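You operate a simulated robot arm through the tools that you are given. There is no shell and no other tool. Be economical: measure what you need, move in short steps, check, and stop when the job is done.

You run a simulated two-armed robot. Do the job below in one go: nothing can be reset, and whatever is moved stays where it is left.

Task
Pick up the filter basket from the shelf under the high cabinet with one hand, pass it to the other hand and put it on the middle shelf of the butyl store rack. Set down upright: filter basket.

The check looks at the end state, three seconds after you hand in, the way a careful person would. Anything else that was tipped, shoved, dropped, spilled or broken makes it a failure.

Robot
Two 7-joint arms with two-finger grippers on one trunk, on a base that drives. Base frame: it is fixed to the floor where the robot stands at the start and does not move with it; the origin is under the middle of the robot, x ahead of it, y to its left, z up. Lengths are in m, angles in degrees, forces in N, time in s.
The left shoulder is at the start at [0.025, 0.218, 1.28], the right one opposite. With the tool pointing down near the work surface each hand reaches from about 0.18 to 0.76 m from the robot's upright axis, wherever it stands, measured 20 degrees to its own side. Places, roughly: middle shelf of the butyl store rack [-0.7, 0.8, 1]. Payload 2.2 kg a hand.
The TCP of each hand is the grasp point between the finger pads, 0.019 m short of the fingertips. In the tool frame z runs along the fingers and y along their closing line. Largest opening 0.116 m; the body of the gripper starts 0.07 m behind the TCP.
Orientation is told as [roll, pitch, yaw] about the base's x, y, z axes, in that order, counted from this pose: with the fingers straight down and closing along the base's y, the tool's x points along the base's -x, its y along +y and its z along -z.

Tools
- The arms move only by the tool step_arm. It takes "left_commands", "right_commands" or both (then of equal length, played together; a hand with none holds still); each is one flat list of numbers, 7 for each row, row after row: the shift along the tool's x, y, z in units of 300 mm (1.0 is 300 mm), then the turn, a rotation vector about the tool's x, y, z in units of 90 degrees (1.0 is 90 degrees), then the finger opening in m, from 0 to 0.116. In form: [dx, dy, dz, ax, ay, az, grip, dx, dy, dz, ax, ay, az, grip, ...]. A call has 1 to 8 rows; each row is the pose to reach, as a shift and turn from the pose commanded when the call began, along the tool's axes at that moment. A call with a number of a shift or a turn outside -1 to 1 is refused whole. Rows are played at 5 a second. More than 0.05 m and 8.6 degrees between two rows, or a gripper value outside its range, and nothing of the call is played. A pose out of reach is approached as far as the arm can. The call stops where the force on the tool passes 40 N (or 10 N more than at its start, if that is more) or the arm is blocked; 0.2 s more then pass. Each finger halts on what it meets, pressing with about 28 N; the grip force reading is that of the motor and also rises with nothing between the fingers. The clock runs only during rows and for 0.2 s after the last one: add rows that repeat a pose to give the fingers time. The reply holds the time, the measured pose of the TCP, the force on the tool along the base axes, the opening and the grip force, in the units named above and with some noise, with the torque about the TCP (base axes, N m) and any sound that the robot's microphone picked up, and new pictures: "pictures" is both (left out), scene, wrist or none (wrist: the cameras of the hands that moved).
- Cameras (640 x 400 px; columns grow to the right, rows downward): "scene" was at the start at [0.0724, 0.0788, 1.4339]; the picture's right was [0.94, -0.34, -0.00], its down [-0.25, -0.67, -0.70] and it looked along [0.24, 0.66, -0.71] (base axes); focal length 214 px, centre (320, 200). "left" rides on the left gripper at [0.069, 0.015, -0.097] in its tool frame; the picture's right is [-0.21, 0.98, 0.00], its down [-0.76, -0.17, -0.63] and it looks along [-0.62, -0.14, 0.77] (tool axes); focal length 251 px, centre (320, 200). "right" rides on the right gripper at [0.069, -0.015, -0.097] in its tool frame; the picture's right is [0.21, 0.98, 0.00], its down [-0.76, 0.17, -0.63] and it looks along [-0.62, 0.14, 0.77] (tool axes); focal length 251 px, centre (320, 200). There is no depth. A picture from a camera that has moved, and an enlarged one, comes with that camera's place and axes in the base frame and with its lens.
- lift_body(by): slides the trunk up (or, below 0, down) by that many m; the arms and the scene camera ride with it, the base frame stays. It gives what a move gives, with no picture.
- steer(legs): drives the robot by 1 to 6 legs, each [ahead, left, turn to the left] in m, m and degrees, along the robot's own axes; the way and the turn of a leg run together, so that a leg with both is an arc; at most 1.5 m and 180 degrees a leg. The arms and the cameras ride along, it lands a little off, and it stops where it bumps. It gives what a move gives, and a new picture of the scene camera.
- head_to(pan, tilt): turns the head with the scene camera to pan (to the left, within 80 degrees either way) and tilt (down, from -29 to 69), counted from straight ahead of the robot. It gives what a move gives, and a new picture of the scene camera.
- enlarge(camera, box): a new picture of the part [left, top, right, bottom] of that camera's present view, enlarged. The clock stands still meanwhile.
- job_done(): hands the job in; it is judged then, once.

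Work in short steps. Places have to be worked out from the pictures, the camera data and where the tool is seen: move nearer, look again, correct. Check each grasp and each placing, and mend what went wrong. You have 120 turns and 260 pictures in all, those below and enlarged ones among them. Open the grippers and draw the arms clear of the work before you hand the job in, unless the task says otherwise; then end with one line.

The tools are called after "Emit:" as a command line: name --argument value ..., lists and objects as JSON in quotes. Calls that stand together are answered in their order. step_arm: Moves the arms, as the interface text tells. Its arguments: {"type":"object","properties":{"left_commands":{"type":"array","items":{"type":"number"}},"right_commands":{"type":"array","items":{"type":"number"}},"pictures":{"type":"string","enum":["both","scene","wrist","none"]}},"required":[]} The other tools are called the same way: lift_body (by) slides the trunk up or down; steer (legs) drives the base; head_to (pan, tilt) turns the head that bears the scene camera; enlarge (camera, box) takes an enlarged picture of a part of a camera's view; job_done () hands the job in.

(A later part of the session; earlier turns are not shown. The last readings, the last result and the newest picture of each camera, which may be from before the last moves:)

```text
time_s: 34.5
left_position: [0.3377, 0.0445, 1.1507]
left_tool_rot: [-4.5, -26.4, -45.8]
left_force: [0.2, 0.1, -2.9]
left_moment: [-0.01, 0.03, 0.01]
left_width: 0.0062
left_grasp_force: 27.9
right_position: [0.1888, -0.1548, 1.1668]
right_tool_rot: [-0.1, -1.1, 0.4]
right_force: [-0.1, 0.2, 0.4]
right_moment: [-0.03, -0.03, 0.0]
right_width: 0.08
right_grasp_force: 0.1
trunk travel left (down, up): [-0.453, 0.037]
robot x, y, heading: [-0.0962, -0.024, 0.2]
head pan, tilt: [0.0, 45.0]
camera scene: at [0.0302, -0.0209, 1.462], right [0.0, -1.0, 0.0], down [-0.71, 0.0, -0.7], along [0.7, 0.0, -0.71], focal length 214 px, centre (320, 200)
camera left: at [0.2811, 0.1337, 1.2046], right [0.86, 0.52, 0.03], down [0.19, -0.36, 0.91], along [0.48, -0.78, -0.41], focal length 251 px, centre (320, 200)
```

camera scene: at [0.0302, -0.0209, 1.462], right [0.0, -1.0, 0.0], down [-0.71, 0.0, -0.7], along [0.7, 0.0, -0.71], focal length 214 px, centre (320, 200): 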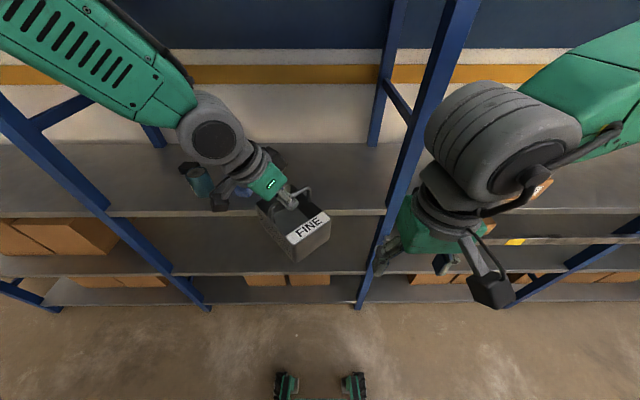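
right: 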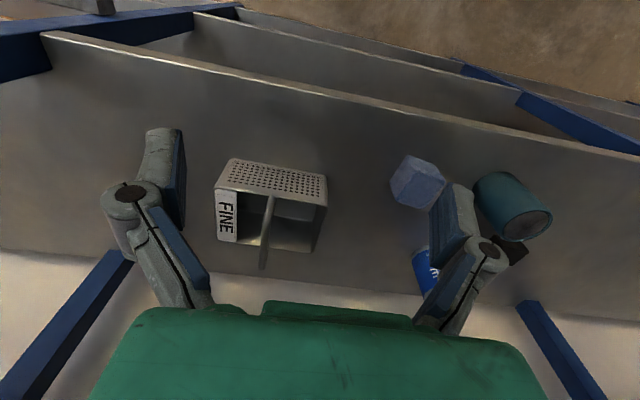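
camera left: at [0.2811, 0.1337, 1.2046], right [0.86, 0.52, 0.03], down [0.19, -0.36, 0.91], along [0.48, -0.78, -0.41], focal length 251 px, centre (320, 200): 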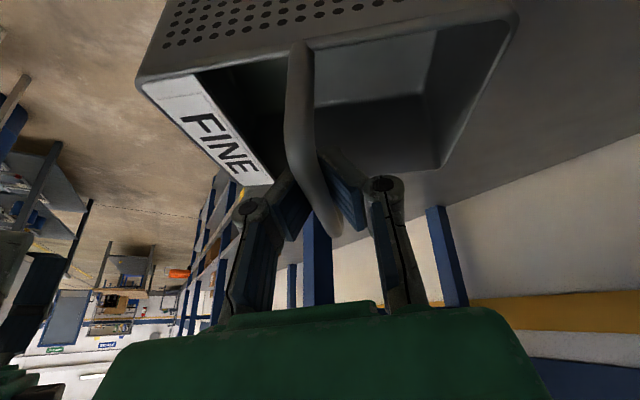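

Working well; completing the yaw.

Emit:
step_arm --left_commands '[0, 0, 0, 0.042, 0.007, 0.083, 0, 0, 0, 0, 0.084, 0.013, 0.167, 0, 0, 0, 0, 0.125, 0.02, 0.25, 0, 0, 0, 0, 0.167, 0.026, 0.335, 0, 0, 0, 0, 0.2, 0.032, 0.402, 0, 0, 0, 0, 0.222, 0.035, 0.446, 0, 0, 0, 0, 0.222, 0.035, 0.446, 0]'

```text
time_s: 36.1
left_position: [0.3376, 0.0445, 1.1508]
left_tool_rot: [-4.6, -26.4, -90.7]
left_force: [0.4, -0.1, -3.6]
left_moment: [0.0, 0.02, 0.01]
left_width: 0.0059
left_grasp_force: 27.9
right_position: [0.1895, -0.1557, 1.1678]
right_tool_rot: [-0.3, -1.0, 0.5]
right_force: [0.3, 0.5, 0.0]
right_moment: [0.02, 0.01, 0.01]
right_width: 0.0801
right_grasp_force: 0.0
trunk travel left (down, up): [-0.453, 0.037]
robot x, y, heading: [-0.0936, -0.0221, 0.4]
head pan, tilt: [0.0, 45.0]
camera scene: at [0.0311, -0.0214, 1.462], right [0.0, -1.0, 0.0], down [-0.71, 0.0, -0.7], along [0.7, 0.0, -0.71], focal length 214 px, centre (320, 200)
camera left: at [0.3625, 0.1466, 1.2052], right [0.97, -0.24, 0.03], down [-0.12, -0.39, 0.91], along [-0.21, -0.89, -0.41], focal length 251 px, centre (320, 200)
```

scene: 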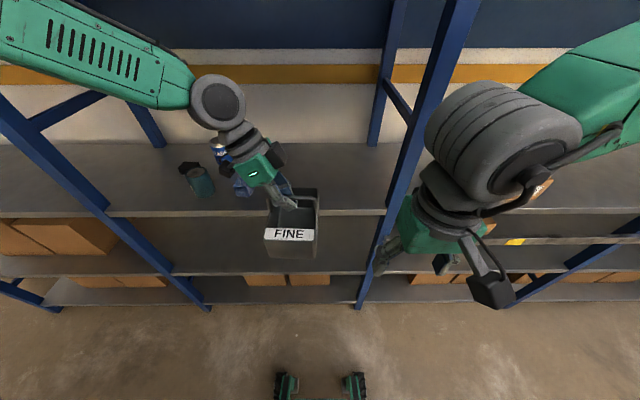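
left: 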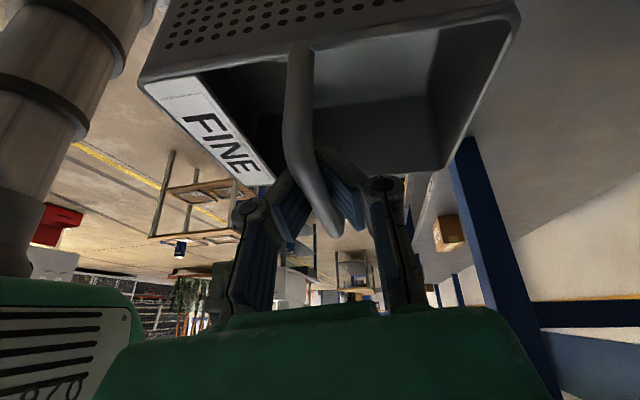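

The left hand now holds the bar along y, leaning outward. I bring the right hand round to yaw +90° at a safe spot to its right.

Emit:
step_arm --right_commands '[-0.03, -0.03, -0.02, 0, 0, -0.09, 0.08, -0.06, -0.06, -0.04, 0, 0, -0.18, 0.08, -0.09, -0.09, -0.06, 0, 0, -0.27, 0.08, -0.12, -0.12, -0.08, 0, 0, -0.36, 0.08, -0.15, -0.15, -0.1, 0, 0, -0.45, 0.08, -0.167, -0.15, -0.1, 0, 0, -0.53, 0.08, -0.167, -0.15, -0.1, 0, 0, -0.61, 0.08, -0.167, -0.15, -0.1, 0, 0, -0.61, 0.08]' --pictures "scene"

```text
time_s: 37.9
left_position: [0.3381, 0.0432, 1.1505]
left_tool_rot: [-4.6, -26.3, -90.6]
left_force: [0.2, -0.1, -3.6]
left_moment: [0.02, 0.0, -0.02]
left_width: 0.0059
left_grasp_force: 27.9
right_position: [0.2405, -0.201, 1.1984]
right_tool_rot: [-1.0, -0.5, 55.5]
right_force: [0.3, 0.2, -0.5]
right_moment: [0.03, 0.01, 0.01]
right_width: 0.0802
right_grasp_force: 0.1
trunk travel left (down, up): [-0.453, 0.037]
robot x, y, heading: [-0.0959, -0.0228, 0.1]
head pan, tilt: [0.0, 45.0]
camera scene: at [0.031, -0.022, 1.462], right [0.0, -1.0, 0.0], down [-0.71, 0.0, -0.7], along [0.7, 0.0, -0.71], focal length 214 px, centre (320, 200)
```

scene: 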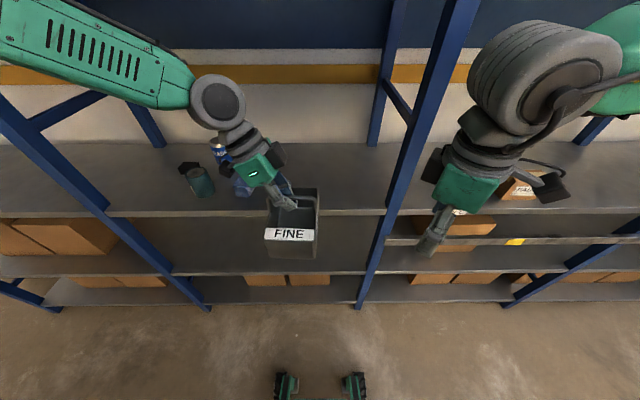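

Continue the remaining 34° of yaw; the lean comes next.

Emit:
step_arm --right_commands '[0, 0, 0, 0, 0, -0.09, 0.08, 0, 0, 0, 0, 0, -0.18, 0.08, 0, 0, 0, 0, 0, -0.27, 0.08, 0, 0, 0, 0, 0, -0.34, 0.08, 0, 0, 0, 0, 0, -0.383, 0.08, 0, 0, 0, 0, 0, -0.383, 0.08]' --pictures "none"

Emit:
step_arm --right_commands '[0, 0, 0, 0, -0.08, 0, 0.08, 0, 0, 0, 0, -0.16, 0, 0.08, 0, 0, 0, 0, -0.24, 0, 0.08, 0, 0, 0, 0, -0.29, 0, 0.08, 0, 0, 0, 0, -0.29, 0, 0.08]'

```text
time_s: 39.3
left_position: [0.3365, 0.0438, 1.1515]
left_tool_rot: [-4.5, -26.3, -90.7]
left_force: [0.2, 0.4, -3.2]
left_moment: [0.01, -0.05, 0.02]
left_width: 0.0061
left_grasp_force: 27.7
right_position: [0.2388, -0.2014, 1.1993]
right_tool_rot: [-1.2, 0.0, 85.9]
right_force: [-1.2, -0.2, -0.3]
right_moment: [0.0, -0.01, 0.0]
right_width: 0.0805
right_grasp_force: 0.1
right hand out of reach, approached as far as the arm can: row 5, 6
trunk travel left (down, up): [-0.453, 0.037]
robot x, y, heading: [-0.0954, -0.019, 0.5]
head pan, tilt: [0.0, 45.0]
```

```text
time_s: 40.5
left_position: [0.3378, 0.043, 1.1513]
left_tool_rot: [-4.4, -26.3, -90.8]
left_force: [-0.5, -0.6, -3.0]
left_moment: [0.01, 0.0, 0.01]
left_width: 0.0058
left_grasp_force: 27.7
right_position: [0.2092, -0.1771, 1.2109]
right_tool_rot: [-1.2, -26.0, 86.3]
right_force: [0.1, 0.1, 0.3]
right_moment: [0.01, -0.02, -0.04]
right_width: 0.08
right_grasp_force: 0.1
right hand out of reach, approached as far as the arm can: row 1, 2, 3, 4, 5
trunk travel left (down, up): [-0.453, 0.037]
robot x, y, heading: [-0.0975, -0.0191, 0.6]
head pan, tilt: [0.0, 45.0]
camera scene: at [0.0307, -0.0234, 1.462], right [0.0, -1.0, 0.0], down [-0.71, 0.0, -0.7], along [0.7, 0.0, -0.71], focal length 214 px, centre (320, 200)
camera right: at [0.215, -0.2827, 1.2677], right [-0.99, -0.12, -0.11], down [-0.15, 0.42, 0.9], along [-0.06, 0.9, -0.43], focal length 251 px, centre (320, 200)
```

scene: 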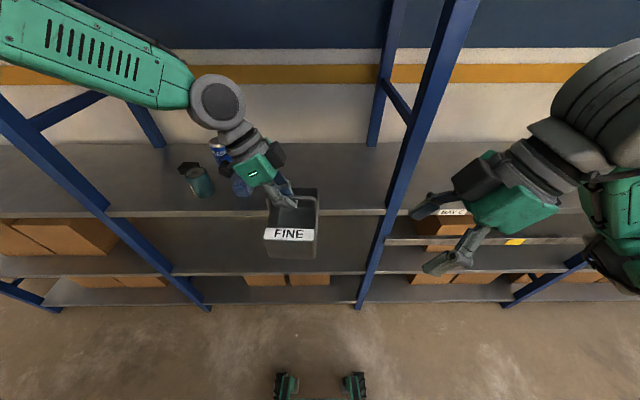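
right: 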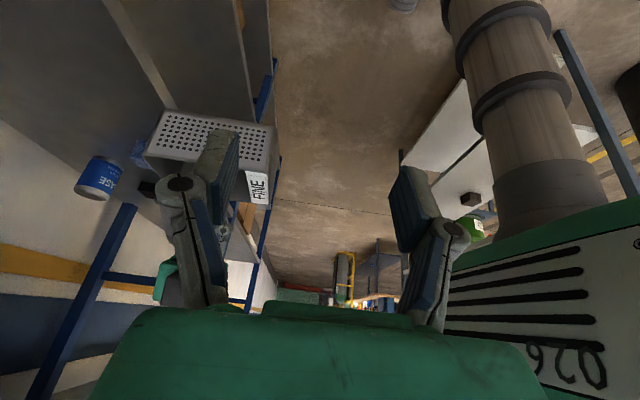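

Right hand orientation is good. Now move to the pre-grasp ~10 cm from the handle's free end.

Emit:
step_arm --right_commands '[-0.09, -0.08, 0.0, 0, 0, 0, 0.08, -0.18, -0.16, 0.02, 0, 0, 0, 0.08, -0.28, -0.24, 0.04, 0, 0, 0, 0.08, -0.375, -0.32, 0.08, 0, 0, 0, 0.08, -0.469, -0.392, 0.117, 0, 0, 0, 0.08, -0.469, -0.392, 0.117, 0, 0, 0, 0.08]'

```text
time_s: 41.9
left_position: [0.338, 0.0482, 1.1502]
left_tool_rot: [-4.5, -26.5, -90.7]
left_force: [0.1, -0.3, -2.8]
left_moment: [0.0, -0.03, 0.05]
left_width: 0.0059
left_grasp_force: 27.4
right_position: [0.2778, -0.0799, 1.2441]
right_tool_rot: [-0.5, -26.4, 84.9]
right_force: [-0.3, -0.1, -0.1]
right_moment: [0.0, -0.01, 0.0]
right_width: 0.0802
right_grasp_force: 0.1
right hand out of reach, approached as far as the arm can: row 2, 3, 4, 5, 6
trunk travel left (down, up): [-0.453, 0.037]
robot x, y, heading: [-0.0963, -0.0251, 0.5]
head pan, tilt: [0.0, 45.0]
camera scene: at [0.0311, -0.0183, 1.462], right [0.0, -1.0, 0.0], down [-0.71, 0.0, -0.7], along [0.7, 0.0, -0.71], focal length 214 px, centre (320, 200)
camera right: at [0.2825, -0.1862, 1.3001], right [-0.99, -0.1, -0.1], down [-0.14, 0.41, 0.9], along [-0.05, 0.91, -0.42], focal length 251 px, centre (320, 200)
```

scene: 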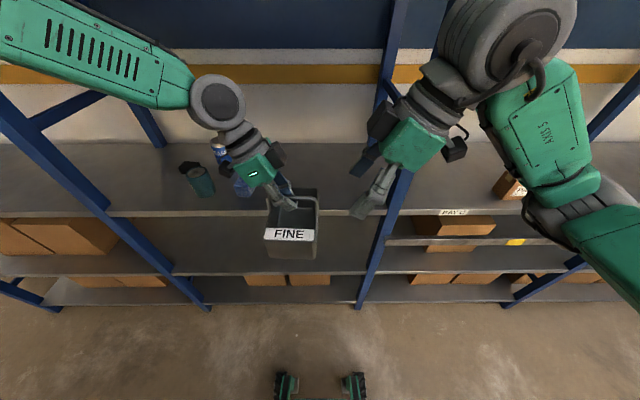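
right: 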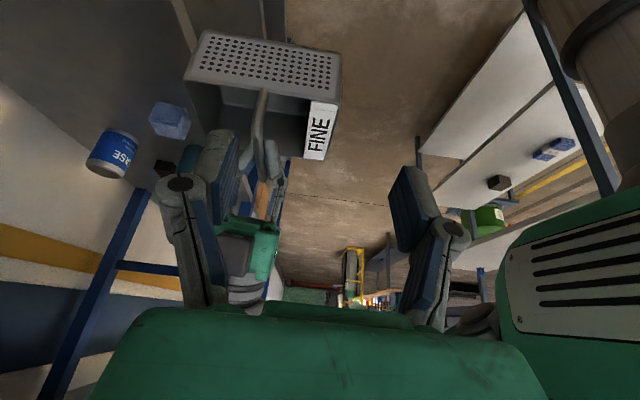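

The right hand is at its reach limit with this wrist pose, so I bring the basket to it: the left hand shifts 7 cm back and 6 cm to the right.

Emit:
step_arm --left_commands '[-0.06, -0.074, 0.036, 0, 0, 0, 0, -0.12, -0.148, 0.072, 0, 0, 0, 0, -0.182, -0.223, 0.108, 0, 0, 0, 0, -0.182, -0.223, 0.108, 0, 0, 0, 0]'

Emit:
enlarge --camera "right" --box '[160, 20, 460, 250]'

```text
time_s: 42.9
left_position: [0.2678, -0.0148, 1.1515]
left_tool_rot: [-4.6, -26.4, -90.6]
left_force: [0.8, -0.1, -2.6]
left_moment: [0.02, 0.0, -0.01]
left_width: 0.0062
left_grasp_force: 28.3
right_position: [0.2795, -0.0828, 1.2442]
right_tool_rot: [-0.4, -26.5, 84.8]
right_force: [-0.7, 1.1, 0.4]
right_moment: [-0.06, -0.01, -0.01]
right_width: 0.0802
right_grasp_force: 0.1
trunk travel left (down, up): [-0.453, 0.037]
robot x, y, heading: [-0.0988, -0.0187, 0.4]
head pan, tilt: [0.0, 45.0]
camera scene: at [0.0317, -0.022, 1.4619], right [0.0, -1.0, 0.0], down [-0.71, 0.0, -0.7], along [0.7, 0.0, -0.71], focal length 214 px, centre (320, 200)
camera left: at [0.2922, 0.0881, 1.2065], right [0.97, -0.24, 0.03], down [-0.12, -0.39, 0.91], along [-0.21, -0.89, -0.41], focal length 251 px, centre (320, 200)
```

scene: 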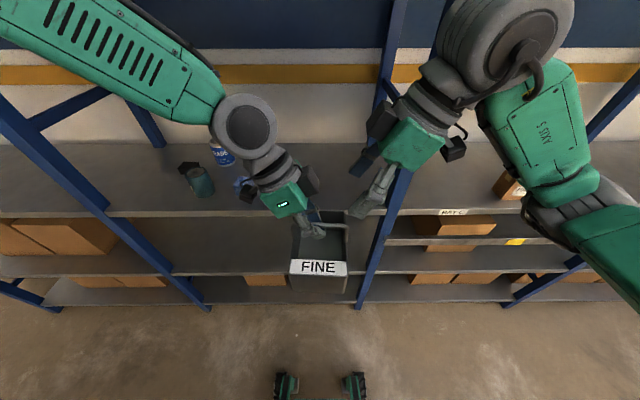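
left: 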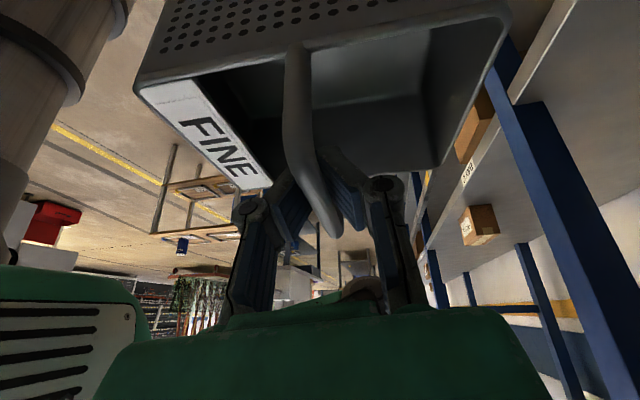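

```text
1.74 times, centred on (310, 135) of right
camera zoom: at [0.2838, -0.1888, 1.2993], right [-0.99, -0.1, -0.1], down [-0.13, 0.41, 0.9], along [-0.05, 0.91, -0.42], focal length 437 px, centre (337, 313)
```

zoom: 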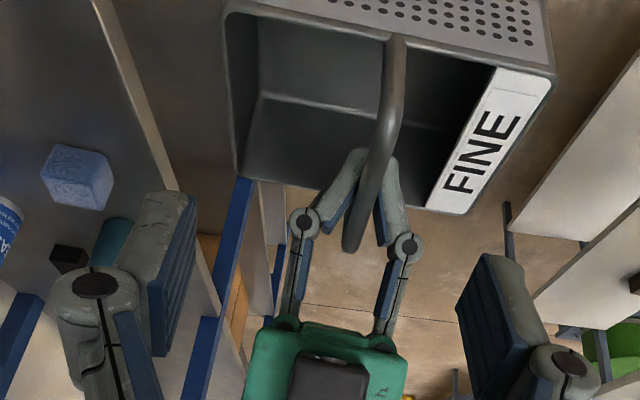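

The right-camera view matches my predicted bar location well. I make half of the approach first, to check how the commanded pose behaves after the reach limit.

Emit:
step_arm --right_commands '[0.033, 0.033, 0.07, 0, 0, 0, 0.08, 0.066, 0.066, 0.14, 0, 0, 0, 0.08, 0.066, 0.066, 0.14, 0, 0, 0, 0.08]' --pictures "wrist"

```text
time_s: 43.7
left_position: [0.268, -0.0169, 1.1515]
left_tool_rot: [-4.6, -26.2, -90.6]
left_force: [-0.4, -0.2, -3.1]
left_moment: [0.03, 0.0, -0.01]
left_width: 0.006
left_grasp_force: 28.0
right_position: [0.2639, -0.0874, 1.2004]
right_tool_rot: [-0.9, -26.4, 85.8]
right_force: [0.7, -1.4, -0.7]
right_moment: [0.02, 0.0, 0.0]
right_width: 0.0801
right_grasp_force: 0.1
right hand out of reach, approached as far as the arm can: row 1
trunk travel left (down, up): [-0.453, 0.037]
robot x, y, heading: [-0.0974, -0.0224, 0.3]
head pan, tilt: [0.0, 45.0]
camera right: at [0.2688, -0.1941, 1.2545], right [-0.99, -0.11, -0.11], down [-0.15, 0.41, 0.9], along [-0.06, 0.9, -0.42], focal length 251 px, centre (320, 200)
```

right: 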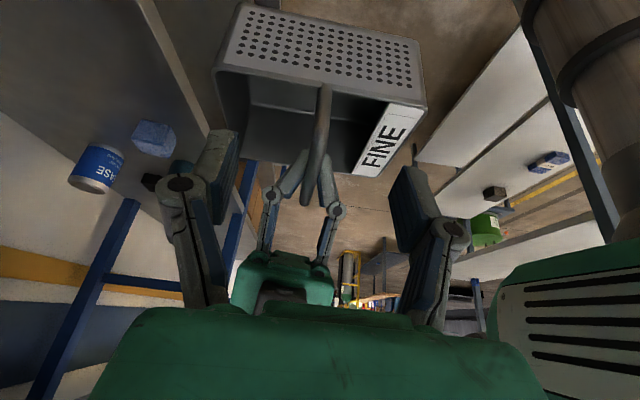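

Good, tracking is right. Completing the approach onto the bar's free end.

Emit:
step_arm --right_commands '[-0.006, 0.005, 0.06, 0, 0, 0, 0.08, -0.012, 0.01, 0.12, 0, 0, 0, 0.08, -0.018, 0.013, 0.191, 0, 0, 0, 0.08, -0.018, 0.013, 0.191, 0, 0, 0, 0.08]'

Emit:
enlarge --camera "right" --box '[200, 60, 440, 260]'

Emit:
enlarge --camera "scene" --box '[260, 160, 420, 290]'

```text
time_s: 44.7
left_position: [0.2678, -0.0166, 1.1521]
left_tool_rot: [-4.6, -26.2, -90.5]
left_force: [0.4, 0.5, -3.0]
left_moment: [0.06, 0.03, 0.02]
left_width: 0.0063
left_grasp_force: 28.1
right_position: [0.262, -0.0537, 1.1492]
right_tool_rot: [-1.3, -26.1, 86.4]
right_force: [0.3, 0.3, 0.4]
right_moment: [-0.01, 0.01, 0.01]
right_width: 0.0801
right_grasp_force: 0.1
trunk travel left (down, up): [-0.453, 0.037]
robot x, y, heading: [-0.0984, -0.0214, 0.3]
head pan, tilt: [0.0, 45.0]
camera scene: at [0.0309, -0.0224, 1.462], right [0.0, -1.0, 0.0], down [-0.71, 0.0, -0.7], along [0.7, 0.0, -0.71], focal length 214 px, centre (320, 200)
camera right: at [0.2685, -0.1595, 1.2053], right [-0.99, -0.12, -0.11], down [-0.15, 0.41, 0.9], along [-0.06, 0.9, -0.43], focal length 251 px, centre (320, 200)
```

scene: 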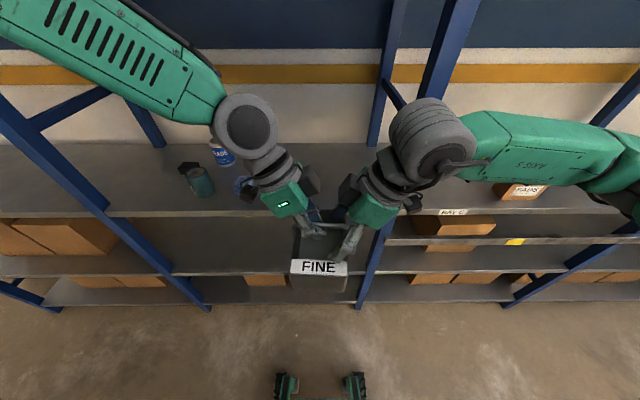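
right: 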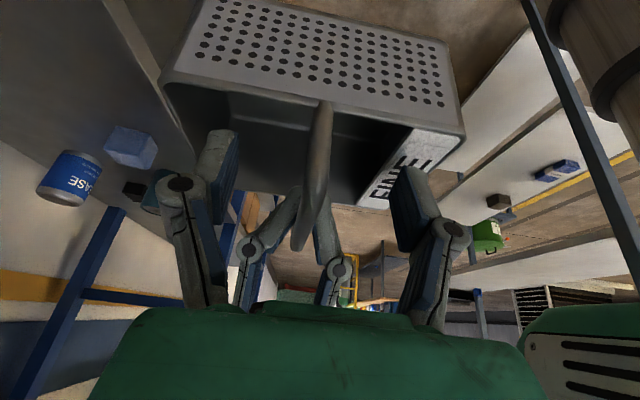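

```text
2.00 times, centred on (320, 160) of right
camera zoom: at [0.2685, -0.1595, 1.2053], right [-0.99, -0.12, -0.11], down [-0.15, 0.41, 0.9], along [-0.06, 0.9, -0.43], focal length 503 px, centre (320, 280)
```

zoom: 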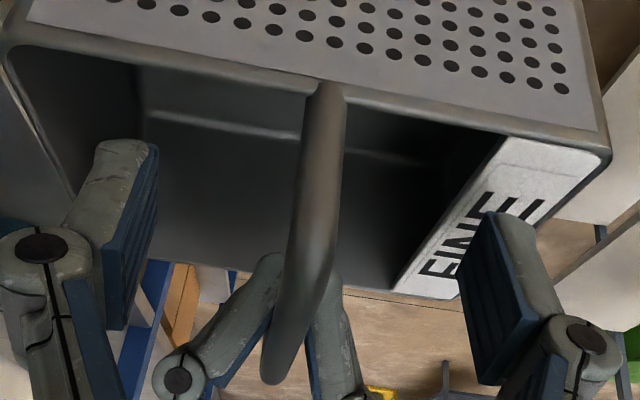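

```text
3.08 times, centred on (340, 225) of scene
camera zoom: at [0.0309, -0.0224, 1.462], right [0.0, -1.0, 0.0], down [-0.71, 0.0, -0.7], along [0.7, 0.0, -0.71], focal length 660 px, centre (258, 123)
```

zoom: 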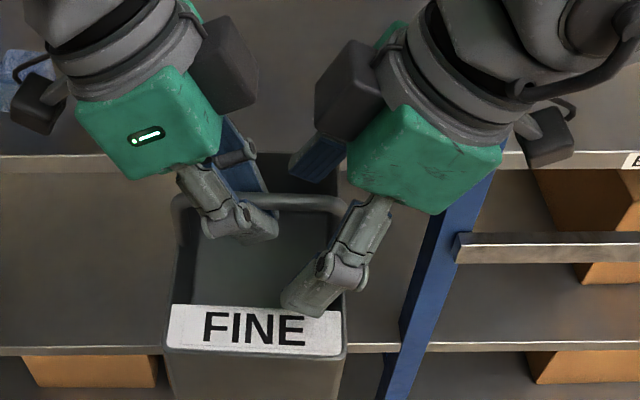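

The bar lies centred in the right hand's gap. I nudge 5 mm outward to clear the left fingertips and close the right fingers.

Emit:
step_arm --right_commands '[0.015, 0, -0.007, 0, 0, 0, 0.06, 0.015, 0, -0.007, 0, 0, 0, 0.03, 0.015, 0, -0.007, 0, 0, 0, 0.01, 0.015, 0, -0.007, 0, 0, 0, 0, 0.015, 0, -0.007, 0, 0, 0, 0, 0.015, 0, -0.007, 0, 0, 0, 0]'

Emit:
enlarge --camera "right" --box '[200, 60, 440, 260]'

```text
time_s: 46.1
left_position: [0.2661, -0.0153, 1.1521]
left_tool_rot: [-4.7, -26.3, -90.6]
left_force: [-1.5, -0.8, -3.2]
left_moment: [-0.01, 0.01, -0.03]
left_width: 0.006
left_grasp_force: 27.7
right_position: [0.2621, -0.0581, 1.1512]
right_tool_rot: [-1.1, -26.1, 86.5]
right_force: [2.6, -0.4, 0.3]
right_moment: [0.03, 0.04, -0.01]
right_width: 0.006
right_grasp_force: 27.6
trunk travel left (down, up): [-0.453, 0.037]
robot x, y, heading: [-0.0979, -0.0217, 0.0]
head pan, tilt: [0.0, 45.0]
camera scene: at [0.0312, -0.022, 1.4619], right [0.0, -1.0, 0.0], down [-0.71, 0.0, -0.7], along [0.7, 0.0, -0.71], focal length 214 px, centre (320, 200)
camera right: at [0.2681, -0.164, 1.2061], right [-0.99, -0.12, -0.11], down [-0.15, 0.41, 0.9], along [-0.06, 0.9, -0.43], focal length 251 px, centre (320, 200)
```

scene: 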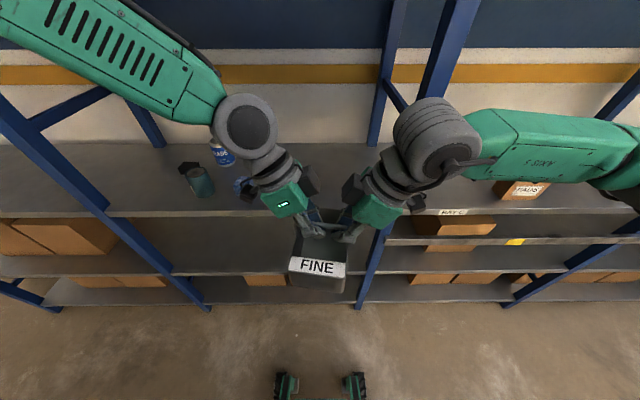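
right: 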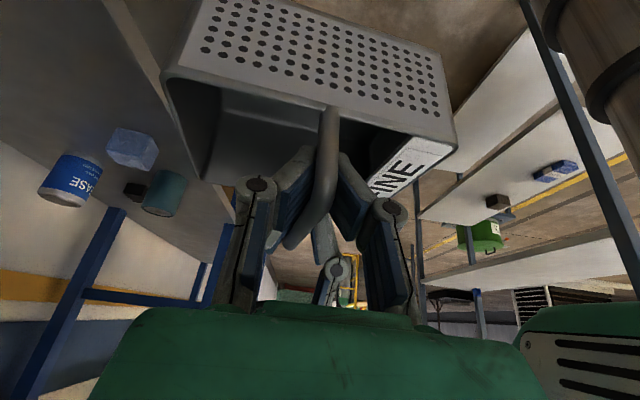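

```text
2.00 times, centred on (320, 160) of right
camera zoom: at [0.2681, -0.164, 1.2061], right [-0.99, -0.12, -0.11], down [-0.15, 0.41, 0.9], along [-0.06, 0.9, -0.43], focal length 503 px, centre (320, 280)
```

zoom: 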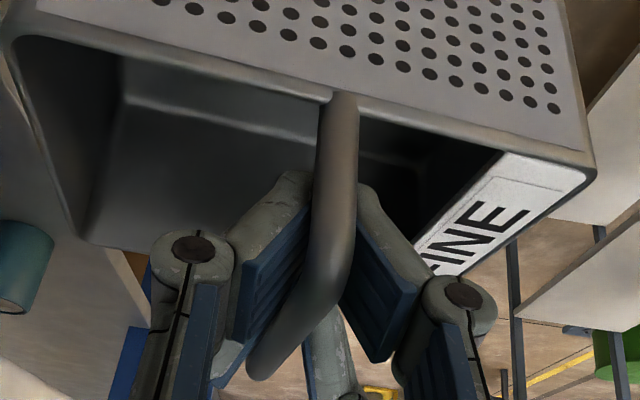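

Both hands hold the bar (width 6.0 mm each). Now I open the left hand and check that the right carries the load.

Emit:
step_arm --left_commands '[0, 0, 0, 0, 0, 0, 0.02, 0, 0, 0, 0, 0, 0, 0.04, 0, 0, 0, 0, 0, 0, 0.05, 0, 0, 0, 0, 0, 0, 0.05]'

```text
time_s: 47.1
left_position: [0.2674, -0.0141, 1.1515]
left_tool_rot: [-4.5, -26.2, -90.6]
left_force: [-1.3, 0.1, -0.4]
left_moment: [-0.01, -0.05, -0.02]
left_width: 0.0498
left_grasp_force: 0.1
right_position: [0.2623, -0.0572, 1.1504]
right_tool_rot: [-1.2, -26.0, 86.5]
right_force: [-0.3, -1.2, 1.1]
right_moment: [-0.08, 0.0, 0.02]
right_width: 0.0057
right_grasp_force: 27.9
trunk travel left (down, up): [-0.453, 0.037]
robot x, y, heading: [-0.0983, -0.022, 0.1]
head pan, tilt: [0.0, 45.0]
camera scene: at [0.0312, -0.022, 1.4619], right [0.0, -1.0, 0.0], down [-0.71, 0.0, -0.7], along [0.7, 0.0, -0.71], focal length 214 px, centre (320, 200)
camera left: at [0.2918, 0.0873, 1.2069], right [0.97, -0.24, 0.03], down [-0.12, -0.39, 0.91], along [-0.21, -0.89, -0.41], focal length 251 px, centre (320, 200)
```

scene: 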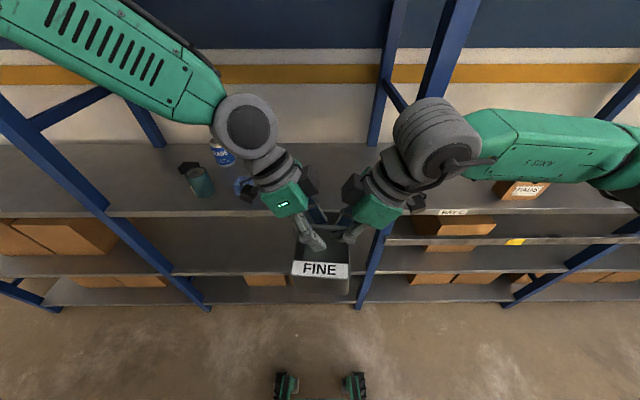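
left: 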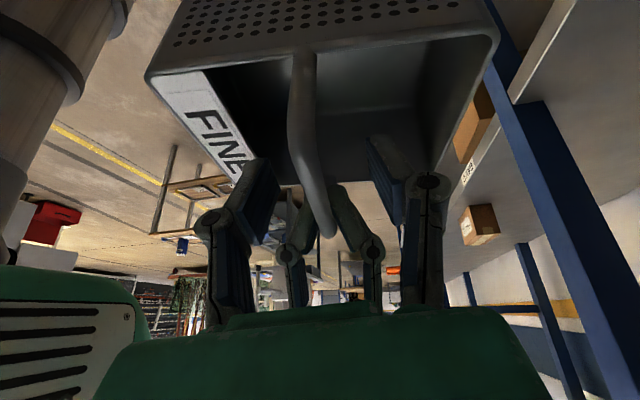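

The left is open; I retract it along its own axis and watch the basket and right-hand load.

Emit:
step_arm --left_commands '[0, 0, -0.1, 0, 0, 0, 0.05, 0, 0, -0.2, 0, 0, 0, 0.05, 0, 0, -0.3, 0, 0, 0, 0.05, 0.05, 0, -0.4, 0, 0, 0, 0.05]'

```text
time_s: 48.1
left_position: [0.2778, 0.0532, 1.2535]
left_tool_rot: [-4.5, -26.5, -90.7]
left_force: [-0.6, 0.3, 0.2]
left_moment: [0.0, -0.04, 0.0]
left_width: 0.05
left_grasp_force: 0.1
right_position: [0.2616, -0.0557, 1.1518]
right_tool_rot: [-1.2, -25.9, 86.5]
right_force: [-0.4, 0.9, -0.4]
right_moment: [-0.1, -0.03, -0.01]
right_width: 0.006
right_grasp_force: 27.7
trunk travel left (down, up): [-0.453, 0.037]
robot x, y, heading: [-0.0958, -0.0228, 0.1]
head pan, tilt: [0.0, 45.0]
camera scene: at [0.0298, -0.0193, 1.4621], right [0.0, -1.0, 0.0], down [-0.71, 0.0, -0.7], along [0.7, 0.0, -0.71], focal length 214 px, centre (320, 200)
camera left: at [0.3023, 0.1548, 1.3071], right [0.97, -0.24, 0.03], down [-0.12, -0.39, 0.91], along [-0.21, -0.89, -0.41], focal length 251 px, centre (320, 200)
```

scene: 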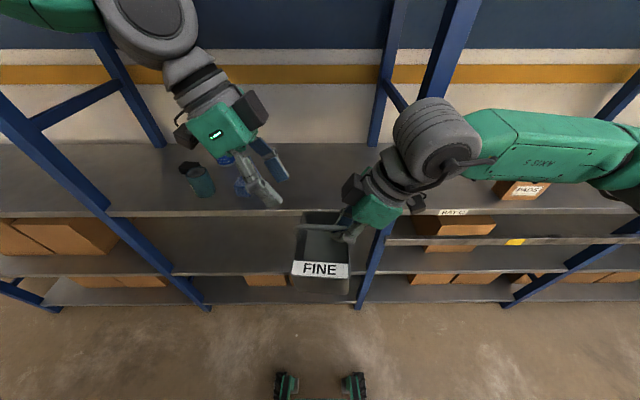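
left: 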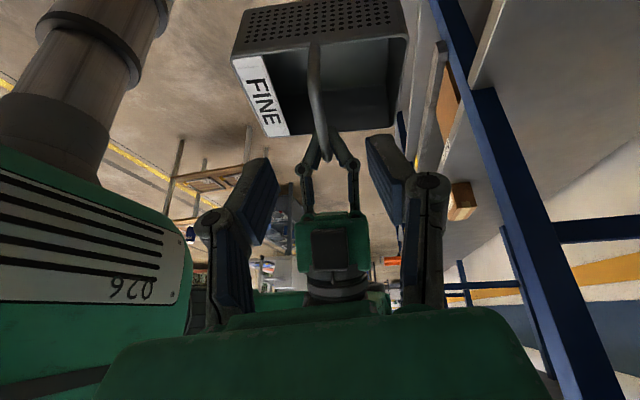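

The right hand holds the basket alone. I move the left arm away to its own side, starting to unwind its yaw.

Emit:
step_arm --left_commands '[0.1, -0.03, -0.05, -0.037, -0.006, -0.074, 0.05, 0.2, -0.06, -0.1, -0.074, -0.012, -0.148, 0.05, 0.3, -0.1, -0.15, -0.111, -0.018, -0.222, 0.05, 0.4, -0.13, -0.2, -0.148, -0.024, -0.296, 0.05, 0.5, -0.16, -0.24, -0.185, -0.03, -0.37, 0.05, 0.6, -0.2, -0.28, -0.222, -0.035, -0.446, 0.05]' --pictures "none"

Emit:
step_arm --right_commands '[0, 0, 0, 0.039, 0, 0.08, 0, 0, 0, 0, 0.078, 0, 0.16, 0, 0, 0, 0, 0.117, 0, 0.24, 0, 0, 0, 0, 0.156, 0, 0.32, 0, 0, 0, 0, 0.195, 0, 0.4, 0, 0, 0, 0, 0.22, 0, 0.45, 0, 0, 0, 0, 0.22, 0, 0.45, 0]'

```text
time_s: 49.5
left_position: [0.2254, 0.2579, 1.249]
left_tool_rot: [-4.7, -26.6, -45.5]
left_force: [-0.5, -0.2, -0.5]
left_moment: [-0.02, 0.03, -0.01]
left_width: 0.0499
left_grasp_force: 0.1
right_position: [0.2605, -0.0508, 1.15]
right_tool_rot: [-1.4, -25.7, 86.5]
right_force: [0.7, 1.4, 0.6]
right_moment: [-0.15, 0.0, 0.01]
right_width: 0.0061
right_grasp_force: 28.2
trunk travel left (down, up): [-0.453, 0.037]
robot x, y, heading: [-0.0937, -0.0207, 0.1]
head pan, tilt: [0.0, 45.0]
```

```text
time_s: 51.1
left_position: [0.2266, 0.2495, 1.2494]
left_tool_rot: [-4.5, -26.3, -45.6]
left_force: [-1.2, -0.5, -0.1]
left_moment: [-0.01, -0.04, -0.01]
left_width: 0.05
left_grasp_force: 0.1
right_position: [0.2611, -0.059, 1.1487]
right_tool_rot: [-0.9, -26.8, 41.1]
right_force: [0.3, 1.4, 0.3]
right_moment: [-0.06, 0.05, -0.01]
right_width: 0.0059
right_grasp_force: 27.5
trunk travel left (down, up): [-0.453, 0.037]
robot x, y, heading: [-0.0934, -0.0227, 0.4]
head pan, tilt: [0.0, 45.0]
camera scene: at [0.0298, -0.0206, 1.462], right [0.0, -1.0, 0.0], down [-0.71, 0.0, -0.7], along [0.7, 0.0, -0.71], focal length 214 px, centre (320, 200)
camera right: at [0.1912, -0.1383, 1.2044], right [-0.78, 0.61, -0.11], down [0.18, 0.39, 0.9], along [0.6, 0.69, -0.41], focal length 251 px, centre (320, 200)
```

scene: 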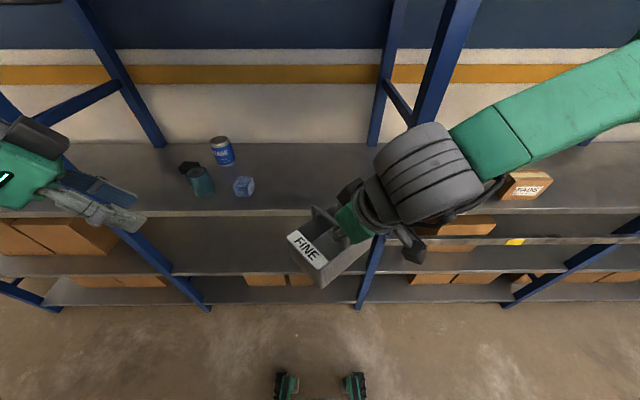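
right: 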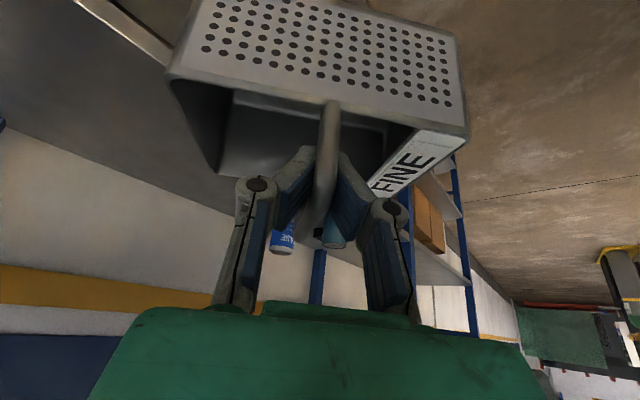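

Continuing both: right yaws to neutral with the basket, left unwinds to neutral.

Emit:
step_arm --right_commands '[0, 0, 0, 0.034, 0.001, 0.068, 0, 0, 0, 0, 0.069, 0.002, 0.135, 0, 0, 0, 0, 0.103, 0.003, 0.203, 0, 0, 0, 0, 0.137, 0.004, 0.27, 0, 0, 0, 0, 0.172, 0.005, 0.338, 0, 0, 0, 0, 0.206, 0.006, 0.406, 0, 0, 0, 0, 0.206, 0.006, 0.406, 0]' --left_commands '[0, 0, 0, -0.037, -0.006, -0.074, 0.05, 0, 0, 0, -0.074, -0.012, -0.148, 0.05, 0, 0, 0, -0.111, -0.018, -0.222, 0.05, 0, 0, 0, -0.148, -0.024, -0.296, 0.05, 0, 0, 0, -0.185, -0.03, -0.37, 0.05, 0, 0, 0, -0.222, -0.035, -0.446, 0.05, 0, 0, 0, -0.222, -0.035, -0.446, 0.05]'

```text
time_s: 52.7
left_position: [0.2544, 0.2511, 1.2679]
left_tool_rot: [-4.4, -26.3, -0.7]
left_force: [-1.0, -0.4, 0.3]
left_moment: [0.02, 0.0, 0.0]
left_width: 0.0501
left_grasp_force: 0.1
left hand out of reach, approached as far as the arm can: row 2, 3, 4, 5, 6, 7
right_position: [0.2609, -0.0572, 1.1501]
right_tool_rot: [-1.1, -26.9, 0.4]
right_force: [0.2, 0.2, 0.0]
right_moment: [-0.02, 0.07, -0.01]
right_width: 0.0062
right_grasp_force: 28.1
trunk travel left (down, up): [-0.453, 0.037]
robot x, y, heading: [-0.0941, -0.0216, 0.3]
head pan, tilt: [0.0, 45.0]
camera scene: at [0.0295, -0.0181, 1.4621], right [0.0, -1.0, 0.0], down [-0.71, 0.0, -0.7], along [0.7, 0.0, -0.71], focal length 214 px, centre (320, 200)
camera right: at [0.1558, -0.0713, 1.2045], right [-0.19, 0.98, -0.11], down [0.39, 0.18, 0.9], along [0.9, 0.13, -0.41], focal length 251 px, centre (320, 200)
camera left: at [0.151, 0.2739, 1.3216], right [0.24, 0.97, 0.03], down [0.39, -0.12, 0.91], along [0.89, -0.21, -0.41], focal length 251 px, centre (320, 200)
```

scene: 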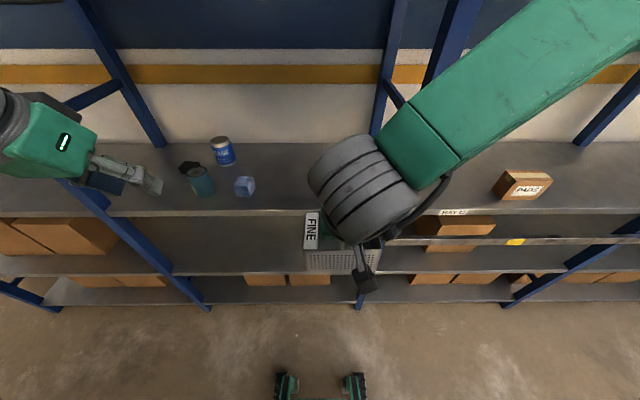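
right: 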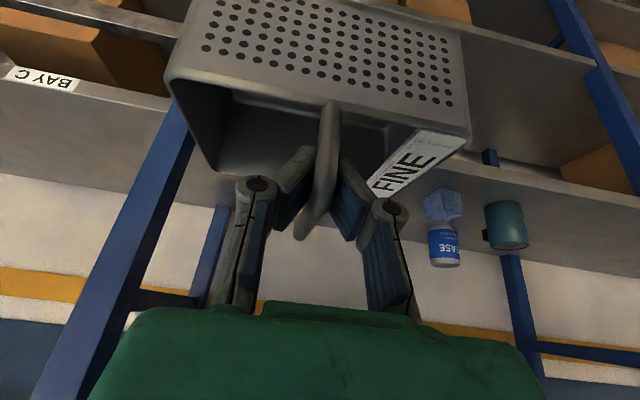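
left: 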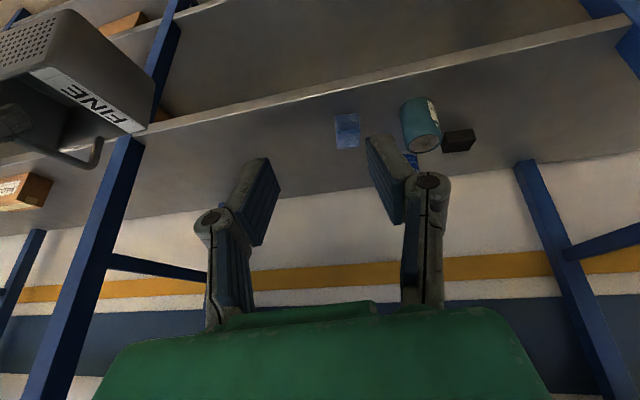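

Basket is held with bar pointing forward. I raise the trunk, move ahead a little for clearance, then turn left toward the rack (arms retracted) in the open bay area.

Emit:
lift_body --by 0.03

Emit:
steer --legs '[[0.14, 0, 0], [0, 0, 90]]'

```text
time_s: 53.4
left_position: [0.2539, 0.2514, 1.2967]
left_tool_rot: [-4.5, -26.2, -0.8]
left_force: [-0.6, -0.7, 0.4]
left_moment: [0.02, 0.0, 0.02]
left_width: 0.0501
left_grasp_force: 0.1
right_position: [0.2621, -0.0571, 1.1807]
right_tool_rot: [-1.0, -26.8, 0.3]
right_force: [-0.2, 1.2, -3.3]
right_moment: [0.03, 0.1, -0.02]
right_width: 0.006
right_grasp_force: 28.5
trunk travel left (down, up): [-0.483, 0.007]
robot x, y, heading: [-0.0985, -0.0222, 0.3]
head pan, tilt: [0.0, 45.0]
```

```text
time_s: 56.8
left_position: [0.2119, 0.3681, 1.2844]
left_tool_rot: [-6.0, -24.8, 33.1]
left_force: [-2.4, 0.9, 0.2]
left_moment: [-0.06, -0.26, -0.02]
left_width: 0.05
left_grasp_force: 0.1
right_position: [0.3854, 0.1166, 1.1673]
right_tool_rot: [-1.6, -25.1, 34.5]
right_force: [1.5, 2.1, -4.3]
right_moment: [-0.05, 0.09, 0.0]
right_width: 0.0002
right_grasp_force: 28.1
trunk travel left (down, up): [-0.483, 0.007]
robot x, y, heading: [0.0531, -0.0669, 34.1]
head pan, tilt: [0.0, 45.0]
stopped in leg 2: the robot was blocked; the commanded pose is now the measured one
camera scene: at [0.0707, 0.0254, 1.499], right [0.56, -0.83, 0.05], down [-0.54, -0.41, -0.73], along [0.62, 0.39, -0.68], focal length 214 px, centre (320, 200)
```

scene: 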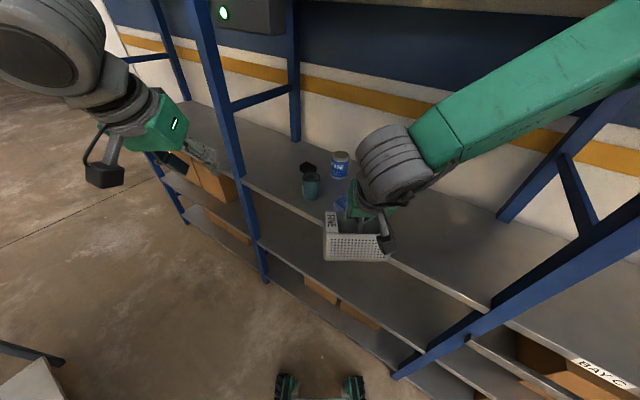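

Blocked in the turn and the right width reads 0: the grip may have slipped. I look closely before anything moves.

Emit:
enlarge --camera "scene" --box '[270, 120, 450, 290]'

Emit:
enlarge --camera "right" --box '[0, 0, 640, 400]'

```text
2.35 times, centred on (360, 205) of scene
camera zoom: at [0.0707, 0.0254, 1.499], right [0.56, -0.83, 0.05], down [-0.54, -0.41, -0.73], along [0.62, 0.39, -0.68], focal length 505 px, centre (226, 188)
```

zoom: 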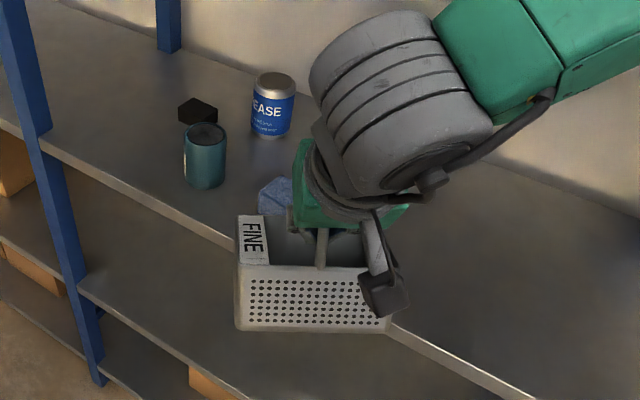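

```text
1.00 times, centred on (320, 200) of right (not enlarged: the box is as wide or as high as the picture)
camera zoom: at [0.306, 0.0476, 1.225], right [-0.7, 0.7, -0.12], down [0.24, 0.39, 0.89], along [0.67, 0.6, -0.44], focal length 251 px, centre (320, 200)
```

zoom: 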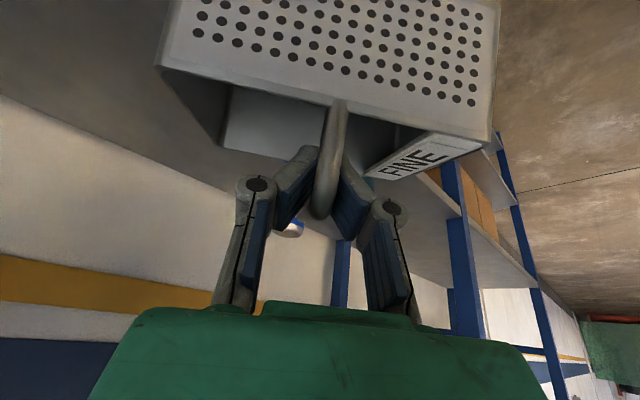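

Emit:
enlarge --camera "right" --box '[220, 90, 440, 240]'

Emit:
head_to --pan -60 --tilt 30

```text
2.67 times, centred on (330, 165) of right
camera zoom: at [0.306, 0.0476, 1.225], right [-0.7, 0.7, -0.12], down [0.24, 0.39, 0.89], along [0.67, 0.6, -0.44], focal length 670 px, centre (293, 293)
```

zoom: 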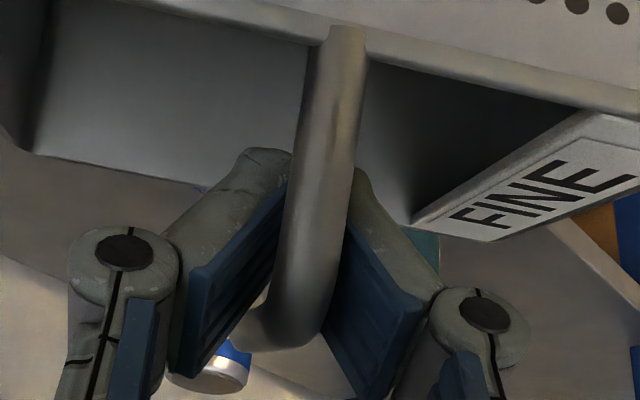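

```text
time_s: 58.0
left_position: [0.2104, 0.3637, 1.2889]
left_tool_rot: [-10.0, -24.9, 36.5]
left_force: [-0.6, 0.2, -0.1]
left_moment: [-0.01, 0.02, 0.01]
left_width: 0.0498
left_grasp_force: 0.1
right_position: [0.3824, 0.1133, 1.1632]
right_tool_rot: [-1.6, -25.0, 36.3]
right_force: [-0.8, 0.6, -3.2]
right_moment: [-0.02, 0.04, 0.04]
right_width: 0.0059
right_grasp_force: 27.8
trunk travel left (down, up): [-0.483, 0.007]
robot x, y, heading: [0.0601, -0.0661, 34.6]
head pan, tilt: [-60.0, 30.0]
camera scene: at [0.0752, -0.0483, 1.5214], right [-0.42, -0.91, -0.01], down [-0.39, 0.19, -0.9], along [0.82, -0.38, -0.44], focal length 214 px, centre (320, 200)
```

scene: 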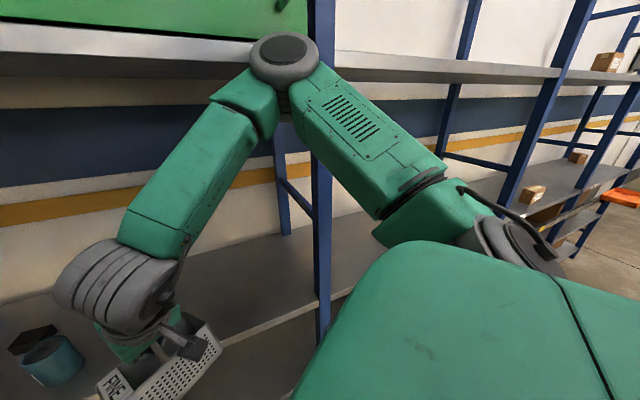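

The grip reads 5.9 mm again and the basket still hangs from the hand; the right elbow had met the bay post. I back straight away from the shelf first.

Emit:
steer --legs '[[-0.107, 0.074, 0]]'

Emit:
enlarge --camera "right" --box '[120, 0, 520, 250]'

```text
time_s: 58.8
left_position: [0.2753, 0.3322, 1.3173]
left_tool_rot: [-19.9, -18.8, 44.6]
left_force: [0.5, 0.7, 3.4]
left_moment: [-0.12, 0.06, -0.04]
left_width: 0.0499
left_grasp_force: 0.0
right_position: [0.3668, 0.0773, 1.1199]
right_tool_rot: [-1.7, -18.3, 45.1]
right_force: [-1.2, 3.1, -3.8]
right_moment: [-0.02, -0.22, -0.06]
right_width: 0.0
right_grasp_force: 27.4
trunk travel left (down, up): [-0.483, 0.007]
robot x, y, heading: [0.0295, -0.066, 33.0]
head pan, tilt: [-60.0, 30.0]
stopped in leg 1: the robot was blocked; the commanded pose is now the measured one
camera scene: at [0.06, 0.0655, 1.5234], right [-0.45, -0.89, 0.06], down [-0.4, 0.14, -0.91], along [0.8, -0.43, -0.42], focal length 214 px, centre (320, 200)
```

scene: 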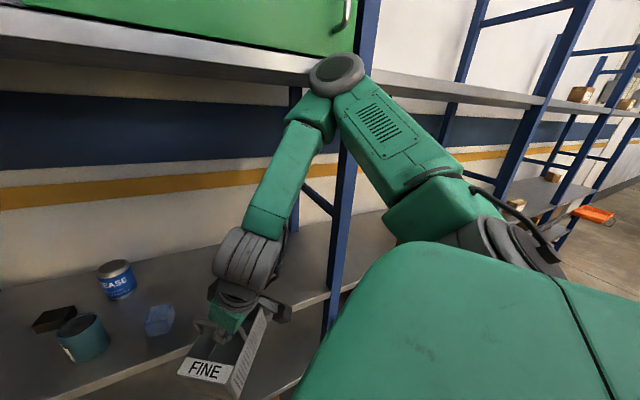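

```text
1.60 times, centred on (320, 125) of right
camera zoom: at [0.3069, 0.0001, 1.1897], right [-0.83, 0.55, -0.1], down [0.24, 0.5, 0.83], along [0.51, 0.67, -0.54], focal length 402 px, centre (320, 320)
```

zoom: 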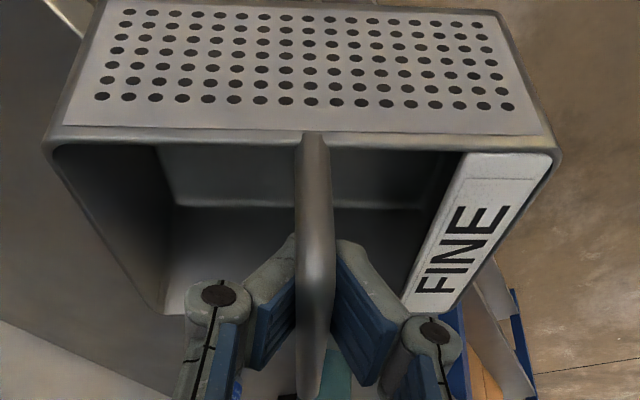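

The body is leaning, so the right elbow is caught at the cabinet edge or post. I look closely at the elbow before moving more.

Emit:
enlarge --camera "scene" --box '[250, 20, 470, 160]'

Emit:
head_to --pan -50 --tilt 0

```text
2.86 times, centred on (360, 90) of scene
camera zoom: at [0.06, 0.0655, 1.5234], right [-0.45, -0.89, 0.06], down [-0.4, 0.14, -0.91], along [0.8, -0.43, -0.42], focal length 613 px, centre (206, 514)
```

zoom: 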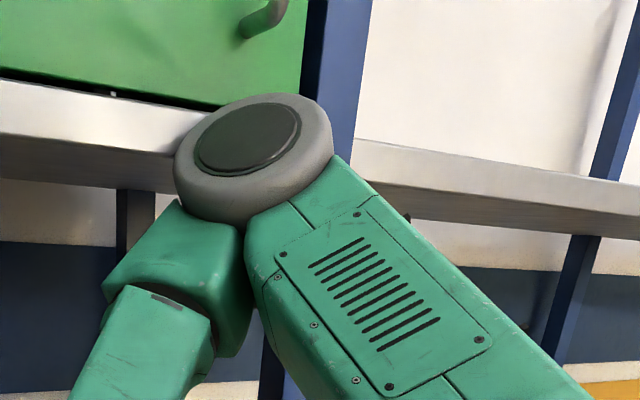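

```text
time_s: 59.7
left_position: [0.278, 0.3169, 1.3235]
left_tool_rot: [-21.1, -18.5, 46.1]
left_force: [1.0, -0.8, -0.5]
left_moment: [0.0, 0.01, 0.01]
left_width: 0.0499
left_grasp_force: 0.0
right_position: [0.3579, 0.0693, 1.1177]
right_tool_rot: [-1.2, -18.0, 48.0]
right_force: [-0.2, -1.2, -3.8]
right_moment: [-0.02, -0.01, -0.01]
right_width: 0.0058
right_grasp_force: 27.9
trunk travel left (down, up): [-0.483, 0.007]
robot x, y, heading: [0.0343, -0.0646, 34.2]
head pan, tilt: [-50.0, 0.0]
camera scene: at [0.0578, 0.0645, 1.5713], right [-0.28, -0.96, 0.07], down [0.06, -0.09, -0.99], along [0.96, -0.27, 0.08], focal length 214 px, centre (320, 200)
```

scene: 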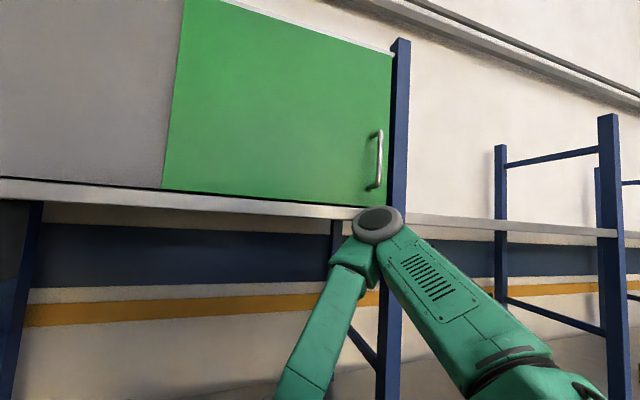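

The elbow is pressed against the board/post edge it reached during the left turn, so I reverse that turn gently to release it.

Emit:
steer --legs '[[0, 0, -12]]'

```text
time_s: 60.5
left_position: [0.3106, 0.285, 1.3478]
left_tool_rot: [-22.3, -6.6, 56.2]
left_force: [2.2, 1.9, 2.8]
left_moment: [-0.14, 0.29, -0.11]
left_width: 0.05
left_grasp_force: 0.0
right_position: [0.3897, 0.1323, 1.1418]
right_tool_rot: [3.1, -27.5, 65.5]
right_force: [4.3, 3.4, -3.7]
right_moment: [-0.21, 0.27, 0.12]
right_width: 0.0059
right_grasp_force: 27.8
trunk travel left (down, up): [-0.483, 0.007]
robot x, y, heading: [0.0581, -0.0329, 37.9]
head pan, tilt: [-50.0, 0.0]
stopped in leg 1: the robot was blocked; the commanded pose is now the measured one
camera scene: at [0.049, 0.1525, 1.5764], right [-0.21, -0.97, 0.1], down [0.08, -0.12, -0.99], along [0.97, -0.2, 0.1], focal length 214 px, centre (320, 200)
```

scene: 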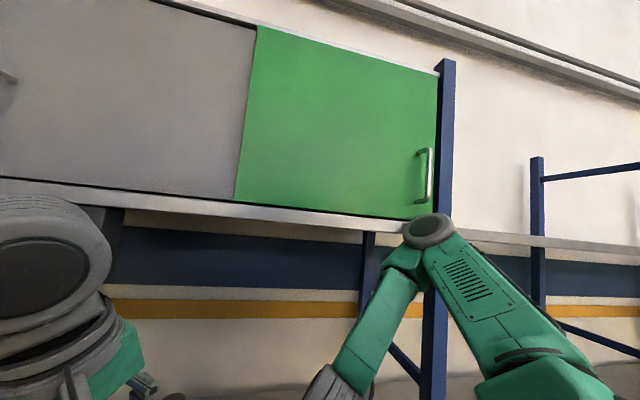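

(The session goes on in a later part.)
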